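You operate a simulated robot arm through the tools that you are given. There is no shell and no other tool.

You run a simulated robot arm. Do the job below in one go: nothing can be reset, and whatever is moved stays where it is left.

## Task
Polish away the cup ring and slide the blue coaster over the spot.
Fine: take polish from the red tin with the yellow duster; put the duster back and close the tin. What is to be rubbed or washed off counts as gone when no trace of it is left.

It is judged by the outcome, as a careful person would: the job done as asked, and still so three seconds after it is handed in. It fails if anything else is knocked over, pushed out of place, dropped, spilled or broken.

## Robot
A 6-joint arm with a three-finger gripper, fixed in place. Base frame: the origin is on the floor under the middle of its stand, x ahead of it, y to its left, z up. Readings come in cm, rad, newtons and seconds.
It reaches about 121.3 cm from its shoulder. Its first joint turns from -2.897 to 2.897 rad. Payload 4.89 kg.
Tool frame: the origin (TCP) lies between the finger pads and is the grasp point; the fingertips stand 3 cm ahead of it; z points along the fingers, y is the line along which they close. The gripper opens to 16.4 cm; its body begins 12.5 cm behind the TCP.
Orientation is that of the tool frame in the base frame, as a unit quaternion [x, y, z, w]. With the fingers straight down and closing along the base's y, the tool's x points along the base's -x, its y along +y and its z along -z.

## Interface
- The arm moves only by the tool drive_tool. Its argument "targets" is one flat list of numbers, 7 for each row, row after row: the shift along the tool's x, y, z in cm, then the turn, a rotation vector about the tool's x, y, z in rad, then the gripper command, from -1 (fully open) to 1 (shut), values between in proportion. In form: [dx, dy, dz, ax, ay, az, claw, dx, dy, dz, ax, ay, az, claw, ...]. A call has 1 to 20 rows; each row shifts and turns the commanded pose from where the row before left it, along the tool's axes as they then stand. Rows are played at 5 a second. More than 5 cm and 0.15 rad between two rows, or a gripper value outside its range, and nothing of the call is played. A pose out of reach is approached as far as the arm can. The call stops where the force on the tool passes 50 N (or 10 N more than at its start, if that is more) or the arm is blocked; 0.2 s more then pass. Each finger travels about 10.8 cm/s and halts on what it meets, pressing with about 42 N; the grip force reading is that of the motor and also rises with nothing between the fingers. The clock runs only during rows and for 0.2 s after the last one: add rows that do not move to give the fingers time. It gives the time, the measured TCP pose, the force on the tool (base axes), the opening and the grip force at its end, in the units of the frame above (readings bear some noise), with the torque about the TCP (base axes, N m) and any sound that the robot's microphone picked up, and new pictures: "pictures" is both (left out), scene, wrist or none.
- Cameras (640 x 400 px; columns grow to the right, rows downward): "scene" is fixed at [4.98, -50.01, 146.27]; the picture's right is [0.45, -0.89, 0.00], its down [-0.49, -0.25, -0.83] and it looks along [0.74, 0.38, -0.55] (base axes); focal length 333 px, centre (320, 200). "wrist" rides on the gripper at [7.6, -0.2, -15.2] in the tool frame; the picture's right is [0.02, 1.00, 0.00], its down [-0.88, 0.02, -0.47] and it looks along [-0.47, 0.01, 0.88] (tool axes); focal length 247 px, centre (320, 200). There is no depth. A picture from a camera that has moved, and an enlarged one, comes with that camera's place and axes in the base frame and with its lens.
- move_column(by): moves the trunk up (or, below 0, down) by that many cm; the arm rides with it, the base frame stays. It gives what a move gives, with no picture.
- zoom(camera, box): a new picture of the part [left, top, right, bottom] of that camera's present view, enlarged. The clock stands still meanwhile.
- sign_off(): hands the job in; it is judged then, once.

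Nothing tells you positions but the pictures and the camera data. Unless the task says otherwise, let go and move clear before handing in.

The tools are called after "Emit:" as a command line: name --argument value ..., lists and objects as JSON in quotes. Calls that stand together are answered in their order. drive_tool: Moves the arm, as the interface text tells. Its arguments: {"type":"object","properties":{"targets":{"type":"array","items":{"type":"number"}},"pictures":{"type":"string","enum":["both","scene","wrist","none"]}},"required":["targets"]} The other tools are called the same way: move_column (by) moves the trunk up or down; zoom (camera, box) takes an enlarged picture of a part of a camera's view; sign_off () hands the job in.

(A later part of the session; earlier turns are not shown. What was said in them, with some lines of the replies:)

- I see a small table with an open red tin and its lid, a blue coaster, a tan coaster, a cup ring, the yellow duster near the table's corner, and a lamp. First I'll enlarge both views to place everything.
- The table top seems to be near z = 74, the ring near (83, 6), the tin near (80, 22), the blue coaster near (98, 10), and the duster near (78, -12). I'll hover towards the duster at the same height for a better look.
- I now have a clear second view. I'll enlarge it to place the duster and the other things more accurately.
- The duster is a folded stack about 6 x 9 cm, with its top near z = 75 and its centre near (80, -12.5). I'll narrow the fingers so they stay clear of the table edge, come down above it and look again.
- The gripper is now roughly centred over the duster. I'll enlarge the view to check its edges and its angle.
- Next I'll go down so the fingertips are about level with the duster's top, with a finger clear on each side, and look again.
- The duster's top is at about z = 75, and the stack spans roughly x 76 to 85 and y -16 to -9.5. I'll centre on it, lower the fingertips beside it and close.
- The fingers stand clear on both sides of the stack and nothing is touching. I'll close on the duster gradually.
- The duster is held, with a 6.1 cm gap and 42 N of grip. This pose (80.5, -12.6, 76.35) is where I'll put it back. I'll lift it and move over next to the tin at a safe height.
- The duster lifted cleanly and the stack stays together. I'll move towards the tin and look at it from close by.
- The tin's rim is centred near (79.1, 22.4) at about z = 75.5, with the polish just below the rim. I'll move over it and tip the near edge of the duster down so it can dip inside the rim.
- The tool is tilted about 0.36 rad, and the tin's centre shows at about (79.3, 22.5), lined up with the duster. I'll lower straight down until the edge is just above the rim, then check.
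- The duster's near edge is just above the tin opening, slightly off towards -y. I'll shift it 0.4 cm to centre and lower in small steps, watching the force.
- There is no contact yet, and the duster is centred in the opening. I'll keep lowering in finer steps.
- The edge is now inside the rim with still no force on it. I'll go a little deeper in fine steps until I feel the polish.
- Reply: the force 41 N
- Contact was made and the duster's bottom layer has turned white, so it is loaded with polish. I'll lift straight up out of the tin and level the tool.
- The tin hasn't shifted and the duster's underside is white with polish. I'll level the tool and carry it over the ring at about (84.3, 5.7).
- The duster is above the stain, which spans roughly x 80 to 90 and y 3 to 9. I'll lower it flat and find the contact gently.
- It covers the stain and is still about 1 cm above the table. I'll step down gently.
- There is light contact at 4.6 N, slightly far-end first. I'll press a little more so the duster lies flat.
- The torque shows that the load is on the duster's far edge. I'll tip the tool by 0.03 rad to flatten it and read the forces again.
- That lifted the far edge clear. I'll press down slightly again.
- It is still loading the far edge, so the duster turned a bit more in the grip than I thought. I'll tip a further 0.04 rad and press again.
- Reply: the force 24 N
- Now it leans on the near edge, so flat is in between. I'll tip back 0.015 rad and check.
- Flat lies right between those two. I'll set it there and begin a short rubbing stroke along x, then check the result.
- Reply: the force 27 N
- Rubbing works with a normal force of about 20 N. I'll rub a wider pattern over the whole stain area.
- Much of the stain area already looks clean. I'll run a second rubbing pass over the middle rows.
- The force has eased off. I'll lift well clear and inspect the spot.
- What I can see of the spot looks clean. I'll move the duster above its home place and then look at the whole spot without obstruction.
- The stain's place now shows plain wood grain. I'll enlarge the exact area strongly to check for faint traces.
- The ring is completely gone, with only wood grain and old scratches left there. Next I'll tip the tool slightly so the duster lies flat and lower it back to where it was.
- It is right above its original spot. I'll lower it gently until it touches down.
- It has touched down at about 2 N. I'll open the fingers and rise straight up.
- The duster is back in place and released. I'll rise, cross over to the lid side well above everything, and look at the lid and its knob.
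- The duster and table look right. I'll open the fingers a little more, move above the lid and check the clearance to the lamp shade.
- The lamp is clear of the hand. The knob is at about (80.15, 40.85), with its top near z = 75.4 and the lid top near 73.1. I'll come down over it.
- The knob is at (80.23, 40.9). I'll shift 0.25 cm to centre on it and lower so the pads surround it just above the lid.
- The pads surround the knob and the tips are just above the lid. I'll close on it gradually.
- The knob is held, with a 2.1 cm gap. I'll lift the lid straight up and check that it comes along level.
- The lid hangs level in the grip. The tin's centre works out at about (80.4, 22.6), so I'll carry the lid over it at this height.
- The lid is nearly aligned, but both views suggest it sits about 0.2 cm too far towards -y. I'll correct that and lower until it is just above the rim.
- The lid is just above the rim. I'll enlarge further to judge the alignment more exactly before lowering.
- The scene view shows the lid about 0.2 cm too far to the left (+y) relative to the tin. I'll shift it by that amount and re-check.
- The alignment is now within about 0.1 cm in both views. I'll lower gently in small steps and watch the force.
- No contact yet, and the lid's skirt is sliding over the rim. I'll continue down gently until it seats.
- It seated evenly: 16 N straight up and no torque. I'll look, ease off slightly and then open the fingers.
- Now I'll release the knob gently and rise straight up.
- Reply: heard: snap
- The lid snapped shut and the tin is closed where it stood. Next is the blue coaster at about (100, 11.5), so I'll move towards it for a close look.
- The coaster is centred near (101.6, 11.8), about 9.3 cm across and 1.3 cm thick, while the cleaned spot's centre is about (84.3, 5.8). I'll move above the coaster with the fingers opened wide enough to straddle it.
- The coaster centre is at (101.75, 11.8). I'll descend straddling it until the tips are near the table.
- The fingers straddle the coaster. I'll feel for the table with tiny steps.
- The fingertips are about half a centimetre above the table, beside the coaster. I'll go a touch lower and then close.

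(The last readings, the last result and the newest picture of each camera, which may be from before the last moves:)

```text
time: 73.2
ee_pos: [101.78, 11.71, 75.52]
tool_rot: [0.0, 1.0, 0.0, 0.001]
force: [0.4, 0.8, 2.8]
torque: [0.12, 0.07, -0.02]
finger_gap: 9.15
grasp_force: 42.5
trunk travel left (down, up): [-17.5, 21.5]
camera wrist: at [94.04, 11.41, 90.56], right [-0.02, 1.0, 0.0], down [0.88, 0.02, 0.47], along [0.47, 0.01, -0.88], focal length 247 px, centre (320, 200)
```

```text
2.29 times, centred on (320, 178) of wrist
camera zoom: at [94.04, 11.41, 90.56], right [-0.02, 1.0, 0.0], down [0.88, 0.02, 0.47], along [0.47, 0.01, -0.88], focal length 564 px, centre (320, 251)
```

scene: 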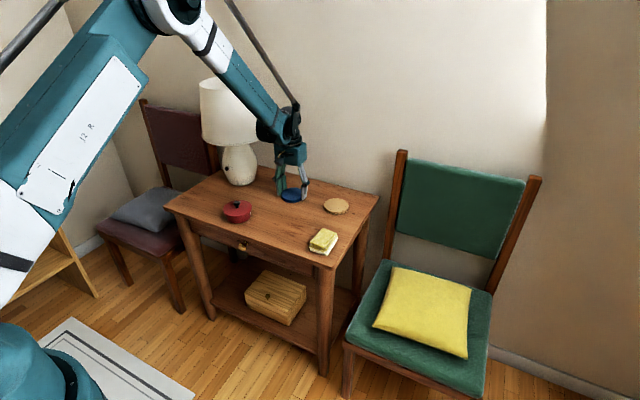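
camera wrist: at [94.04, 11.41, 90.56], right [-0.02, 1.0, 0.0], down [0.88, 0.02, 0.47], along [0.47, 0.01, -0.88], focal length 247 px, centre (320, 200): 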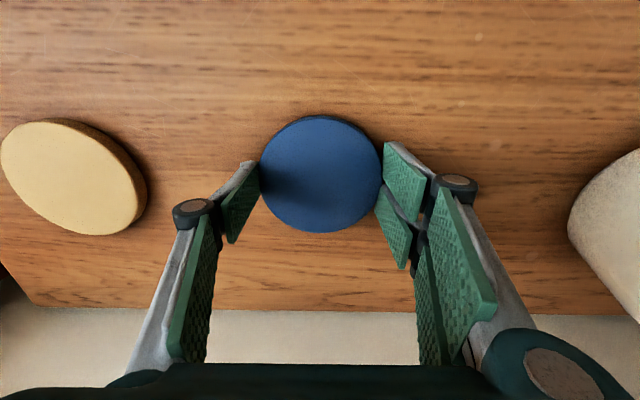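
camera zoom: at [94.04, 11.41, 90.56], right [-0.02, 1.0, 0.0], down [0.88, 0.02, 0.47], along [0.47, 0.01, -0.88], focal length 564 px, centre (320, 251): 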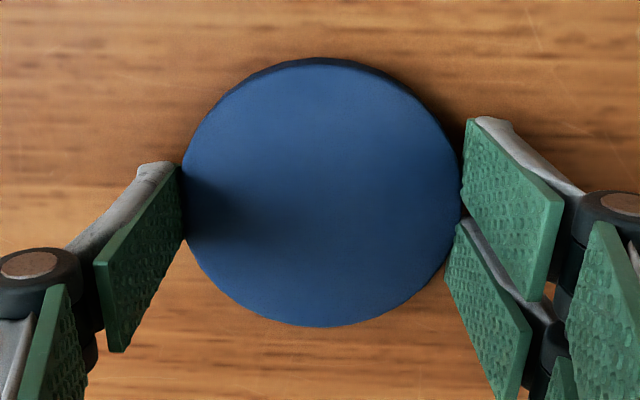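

The coaster is held between the fingers while still flat on the table. I'll slide it along the table towards the spot, halfway first.

Emit:
drive_tool --targets '[1.45, -0.4875, 0, 0, 0, 0, 0, 1.45, -0.4875, 0, 0, 0, 0, 0, 1.45, -0.4875, 0, 0, 0, 0, 0, 1.45, -0.4875, 0, 0, 0, 0, 0, 1.45, -0.4875, 0, 0, 0, 0, 0, 1.45, -0.4875, 0, 0, 0, 0, 0, 0, 0, 0, 0, 0, 0, 0]'

Emit:
zoom --camera "scene" --box '[250, 165, 330, 225]'

```text
time: 74.8
ee_pos: [93.0, 8.54, 75.47]
tool_rot: [0.0, 1.0, 0.0, 0.001]
force: [3.7, 0.9, 17.7]
torque: [0.13, -0.15, -0.02]
finger_gap: 9.16
grasp_force: 41.6
trunk travel left (down, up): [-17.5, 21.5]
camera wrist: at [85.28, 8.37, 90.55], right [-0.02, 1.0, 0.0], down [0.88, 0.02, 0.47], along [0.47, 0.01, -0.88], focal length 247 px, centre (320, 200)
```

scene: 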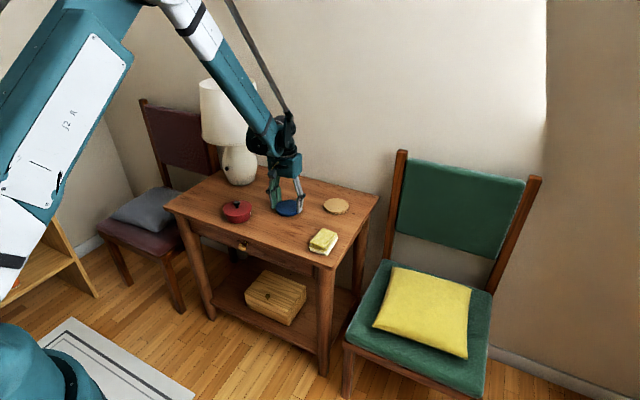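
wrist: 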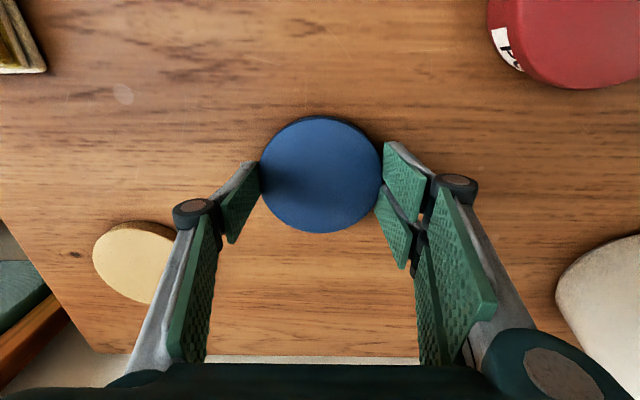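

```text
6.67 times, centred on (290, 195) of scene
camera zoom: at [4.98, -50.01, 146.27], right [0.45, -0.89, 0.0], down [-0.49, -0.25, -0.83], along [0.74, 0.38, -0.55], focal length 2219 px, centre (520, 233)
```

zoom: 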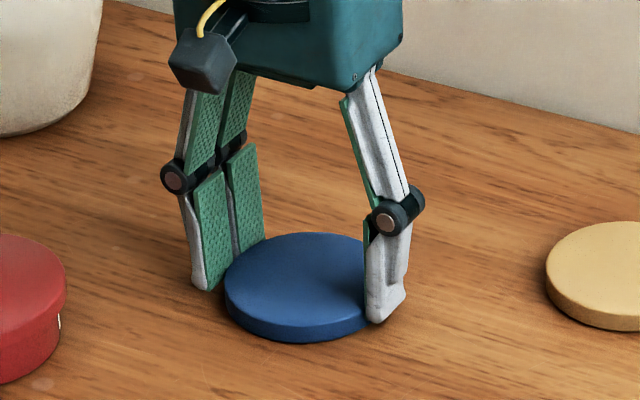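

It slides well, but the downward load has grown to 18 N, so I'll ease up slightly and slide the remaining distance.

Emit:
drive_tool --targets '[0, 0, -0.06, 0, 0, 0, 0, 1.45, -0.467, -0.008, 0, 0, 0, 0, 1.45, -0.467, -0.008, 0, 0, 0, 0, 1.45, -0.467, -0.008, 0, 0, 0, 0, 1.45, -0.467, -0.008, 0, 0, 0, 0, 1.45, -0.467, -0.008, 0, 0, 0, 0, 1.45, -0.467, -0.008, 0, 0, 0, 0, 0, 0, 0, 0, 0, 0, 0]'

Emit:
zoom --camera "scene" --box '[240, 180, 320, 240]'

Emit:
zoom --camera "wrist" --box '[180, 90, 460, 265]'

```text
time: 76.6
ee_pos: [84.41, 5.75, 75.45]
tool_rot: [-0.001, 1.0, 0.0, 0.001]
force: [-1.7, -0.7, 0.6]
torque: [0.01, 0.01, -0.01]
finger_gap: 9.17
grasp_force: 41.7
trunk travel left (down, up): [-17.5, 21.5]
camera wrist: at [76.67, 5.52, 90.57], right [-0.02, 1.0, 0.0], down [0.88, 0.02, 0.47], along [0.47, 0.01, -0.88], focal length 247 px, centre (320, 200)
```

scene: 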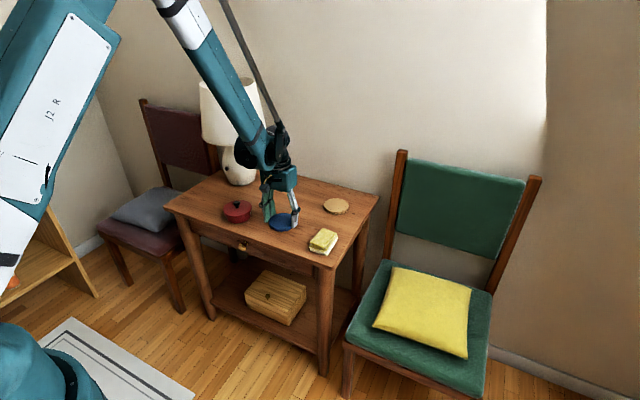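
wrist: 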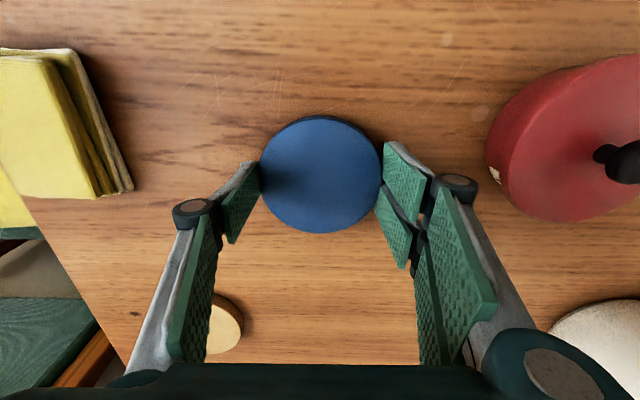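

```text
6.67 times, centred on (280, 210) of scene
camera zoom: at [4.98, -50.01, 146.27], right [0.45, -0.89, 0.0], down [-0.49, -0.25, -0.83], along [0.74, 0.38, -0.55], focal length 2219 px, centre (587, 133)
```

zoom: 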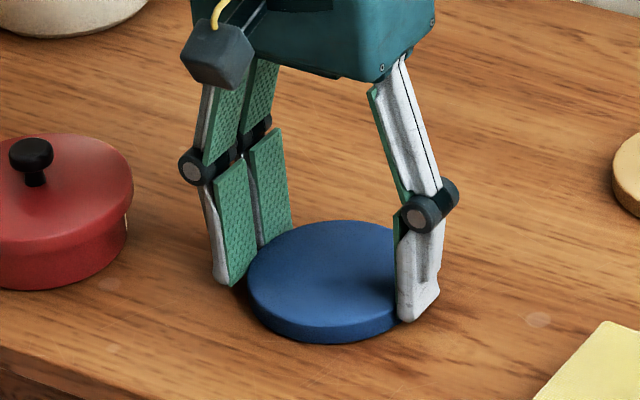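

```text
2.29 times, centred on (320, 178) of wrist
camera zoom: at [76.67, 5.52, 90.57], right [-0.02, 1.0, 0.0], down [0.88, 0.02, 0.47], along [0.47, 0.01, -0.88], focal length 564 px, centre (320, 251)
```

zoom: 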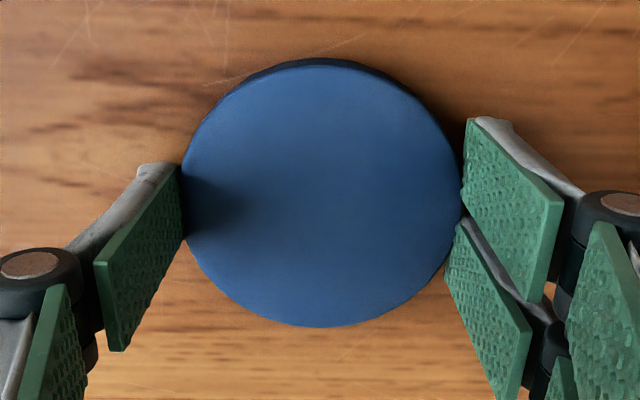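

The coaster sits over the spot. Comparing with the stain's original extents, a further 0.5 cm away from the base would cover it best, so I'll fine-slide by that amount.

Emit:
drive_tool --targets '[-0.25, -0.05, 0, 0, 0, 0, 0, -0.25, -0.05, 0, 0, 0, 0, 0, 0, 0, 0, 0, 0, 0, 0]'

Emit:
zoom --camera "scene" --box '[240, 180, 320, 240]'

```text
time: 77.4
ee_pos: [84.83, 5.71, 75.46]
tool_rot: [0.0, 1.0, 0.0, 0.0]
force: [-0.6, -0.1, 0.5]
torque: [0.02, -0.01, 0.0]
finger_gap: 9.18
grasp_force: 41.8
trunk travel left (down, up): [-17.5, 21.5]
camera wrist: at [77.18, 5.45, 90.6], right [-0.02, 1.0, 0.0], down [0.88, 0.02, 0.47], along [0.47, 0.01, -0.88], focal length 247 px, centre (320, 200)
```

scene: 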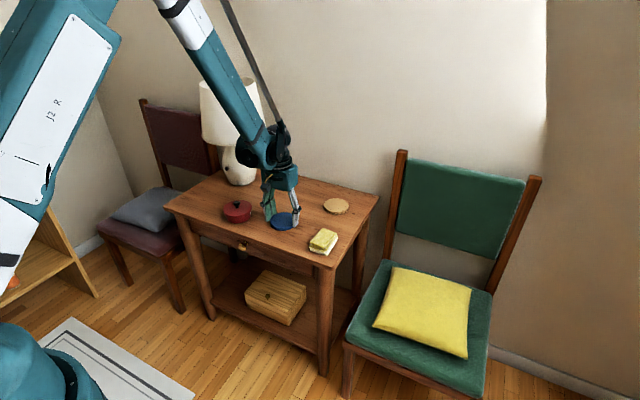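
wrist: 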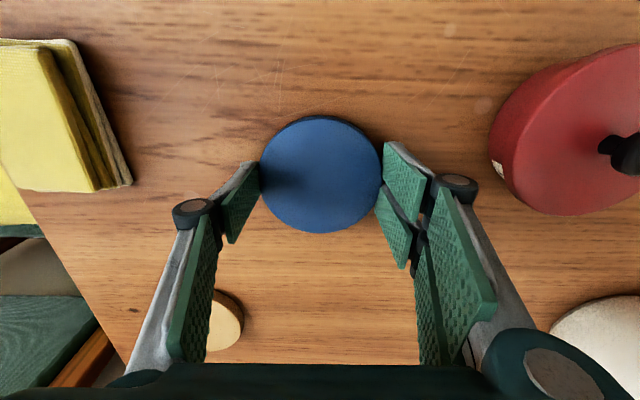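

```text
6.67 times, centred on (280, 210) of scene
camera zoom: at [4.98, -50.01, 146.27], right [0.45, -0.89, 0.0], down [-0.49, -0.25, -0.83], along [0.74, 0.38, -0.55], focal length 2219 px, centre (587, 133)
```

zoom: 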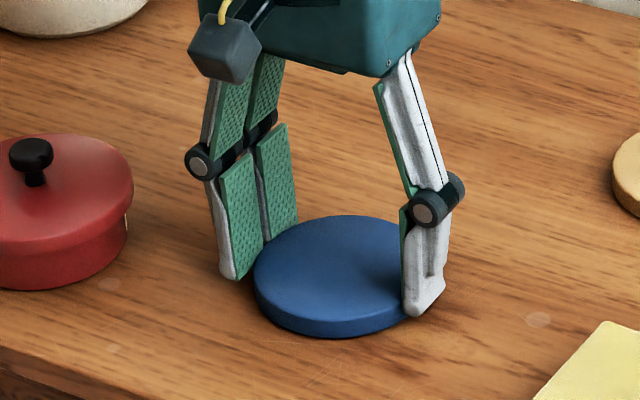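

The coaster is in place. I'll press it lightly onto the table, open the fingers evenly, and rise clear.

Emit:
drive_tool --targets '[0, 0, 0.04, 0, 0, 0, 0, 0, 0, 0, 0, 0, 0, -0.14, 0, 0, 0, 0, 0, 0, -0.2, 0, 0, 0, 0, 0, 0, -0.3, 0, 0, 0, 0, 0, 0, -0.4, 0, 0, -1, 0, 0, 0, -0.4, 0, 0, -3, 0, 0, 0, -0.4, 0, 0, -4, 0, 0, 0, -0.4, 0, 0, -4, 0, 0, 0, -0.4, 0, 0, -4, 0, 0, 0, -0.4, 0, 0, 0, 0, 0, 0, -0.4]'

Emit:
zoom --camera "scene" --box '[200, 170, 360, 270]'

Emit:
zoom --camera "wrist" --box '[160, 40, 480, 240]'

```text
time: 79.8
ee_pos: [85.05, 5.66, 91.35]
tool_rot: [0.0, 1.0, 0.0, 0.0]
force: [-0.9, 0.2, 0.8]
torque: [0.0, -0.07, -0.01]
finger_gap: 11.45
grasp_force: 0.1
trunk travel left (down, up): [-17.5, 21.5]
camera wrist: at [77.33, 5.44, 106.67], right [-0.02, 1.0, 0.0], down [0.88, 0.02, 0.47], along [0.47, 0.01, -0.88], focal length 247 px, centre (320, 200)
```

scene: 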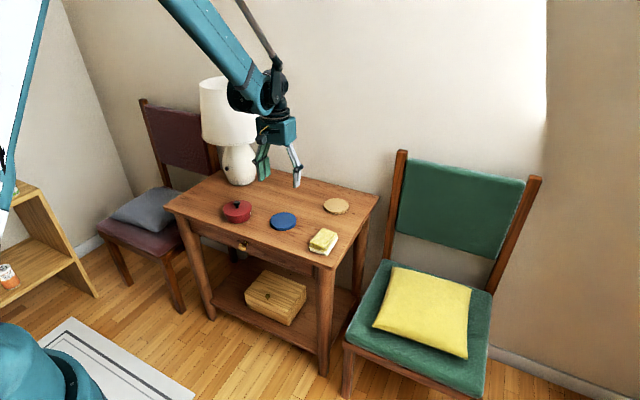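
wrist: 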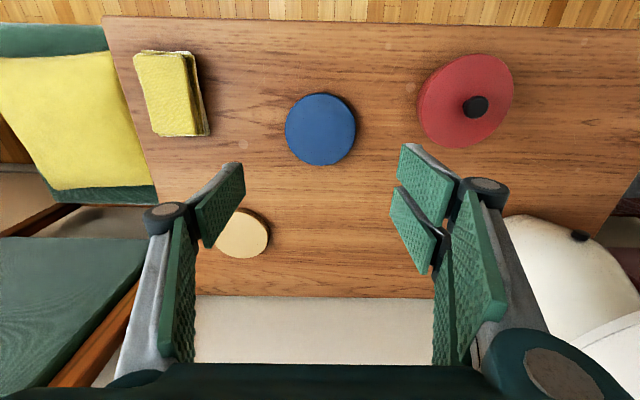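

```text
4.00 times, centred on (280, 220) of scene
camera zoom: at [4.98, -50.01, 146.27], right [0.45, -0.89, 0.0], down [-0.49, -0.25, -0.83], along [0.74, 0.38, -0.55], focal length 1331 px, centre (480, 120)
```

zoom: 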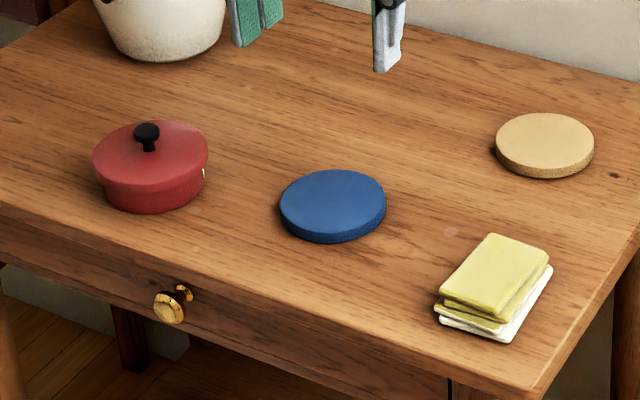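

```text
2.00 times, centred on (320, 140) of wrist
camera zoom: at [77.33, 5.44, 106.67], right [-0.02, 1.0, 0.0], down [0.88, 0.02, 0.47], along [0.47, 0.01, -0.88], focal length 494 px, centre (320, 320)
```

zoom: 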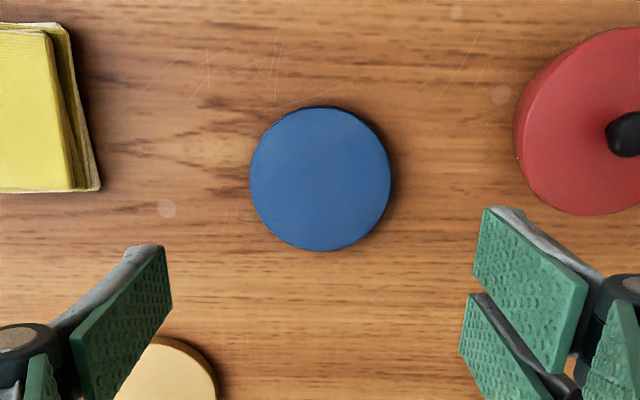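

The ring is gone, the duster is back and the tin is snapped shut. The blue coaster lies centred over the spot, and nothing else has moved. The gripper is open and clear, so I'm handing in.

Emit:
sign_off

```text
The job is handed in.
```

The job is done and handed in.

- **Ring:** I took polish from the red tin with the yellow duster and rubbed the ring until close-up views showed only bare wood grain and old scratches.
- **Duster:** It is back where it was. Its bottom layer is now white with polish.
- **Tin:** The lid is on and snapped shut, and the tin is where it stood.
- **Coaster:** I slid the blue coaster along the table, and it now sits centred over the spot.

From what the cameras show, nothing else was moved. The gripper was open and well above the table when I handed in.
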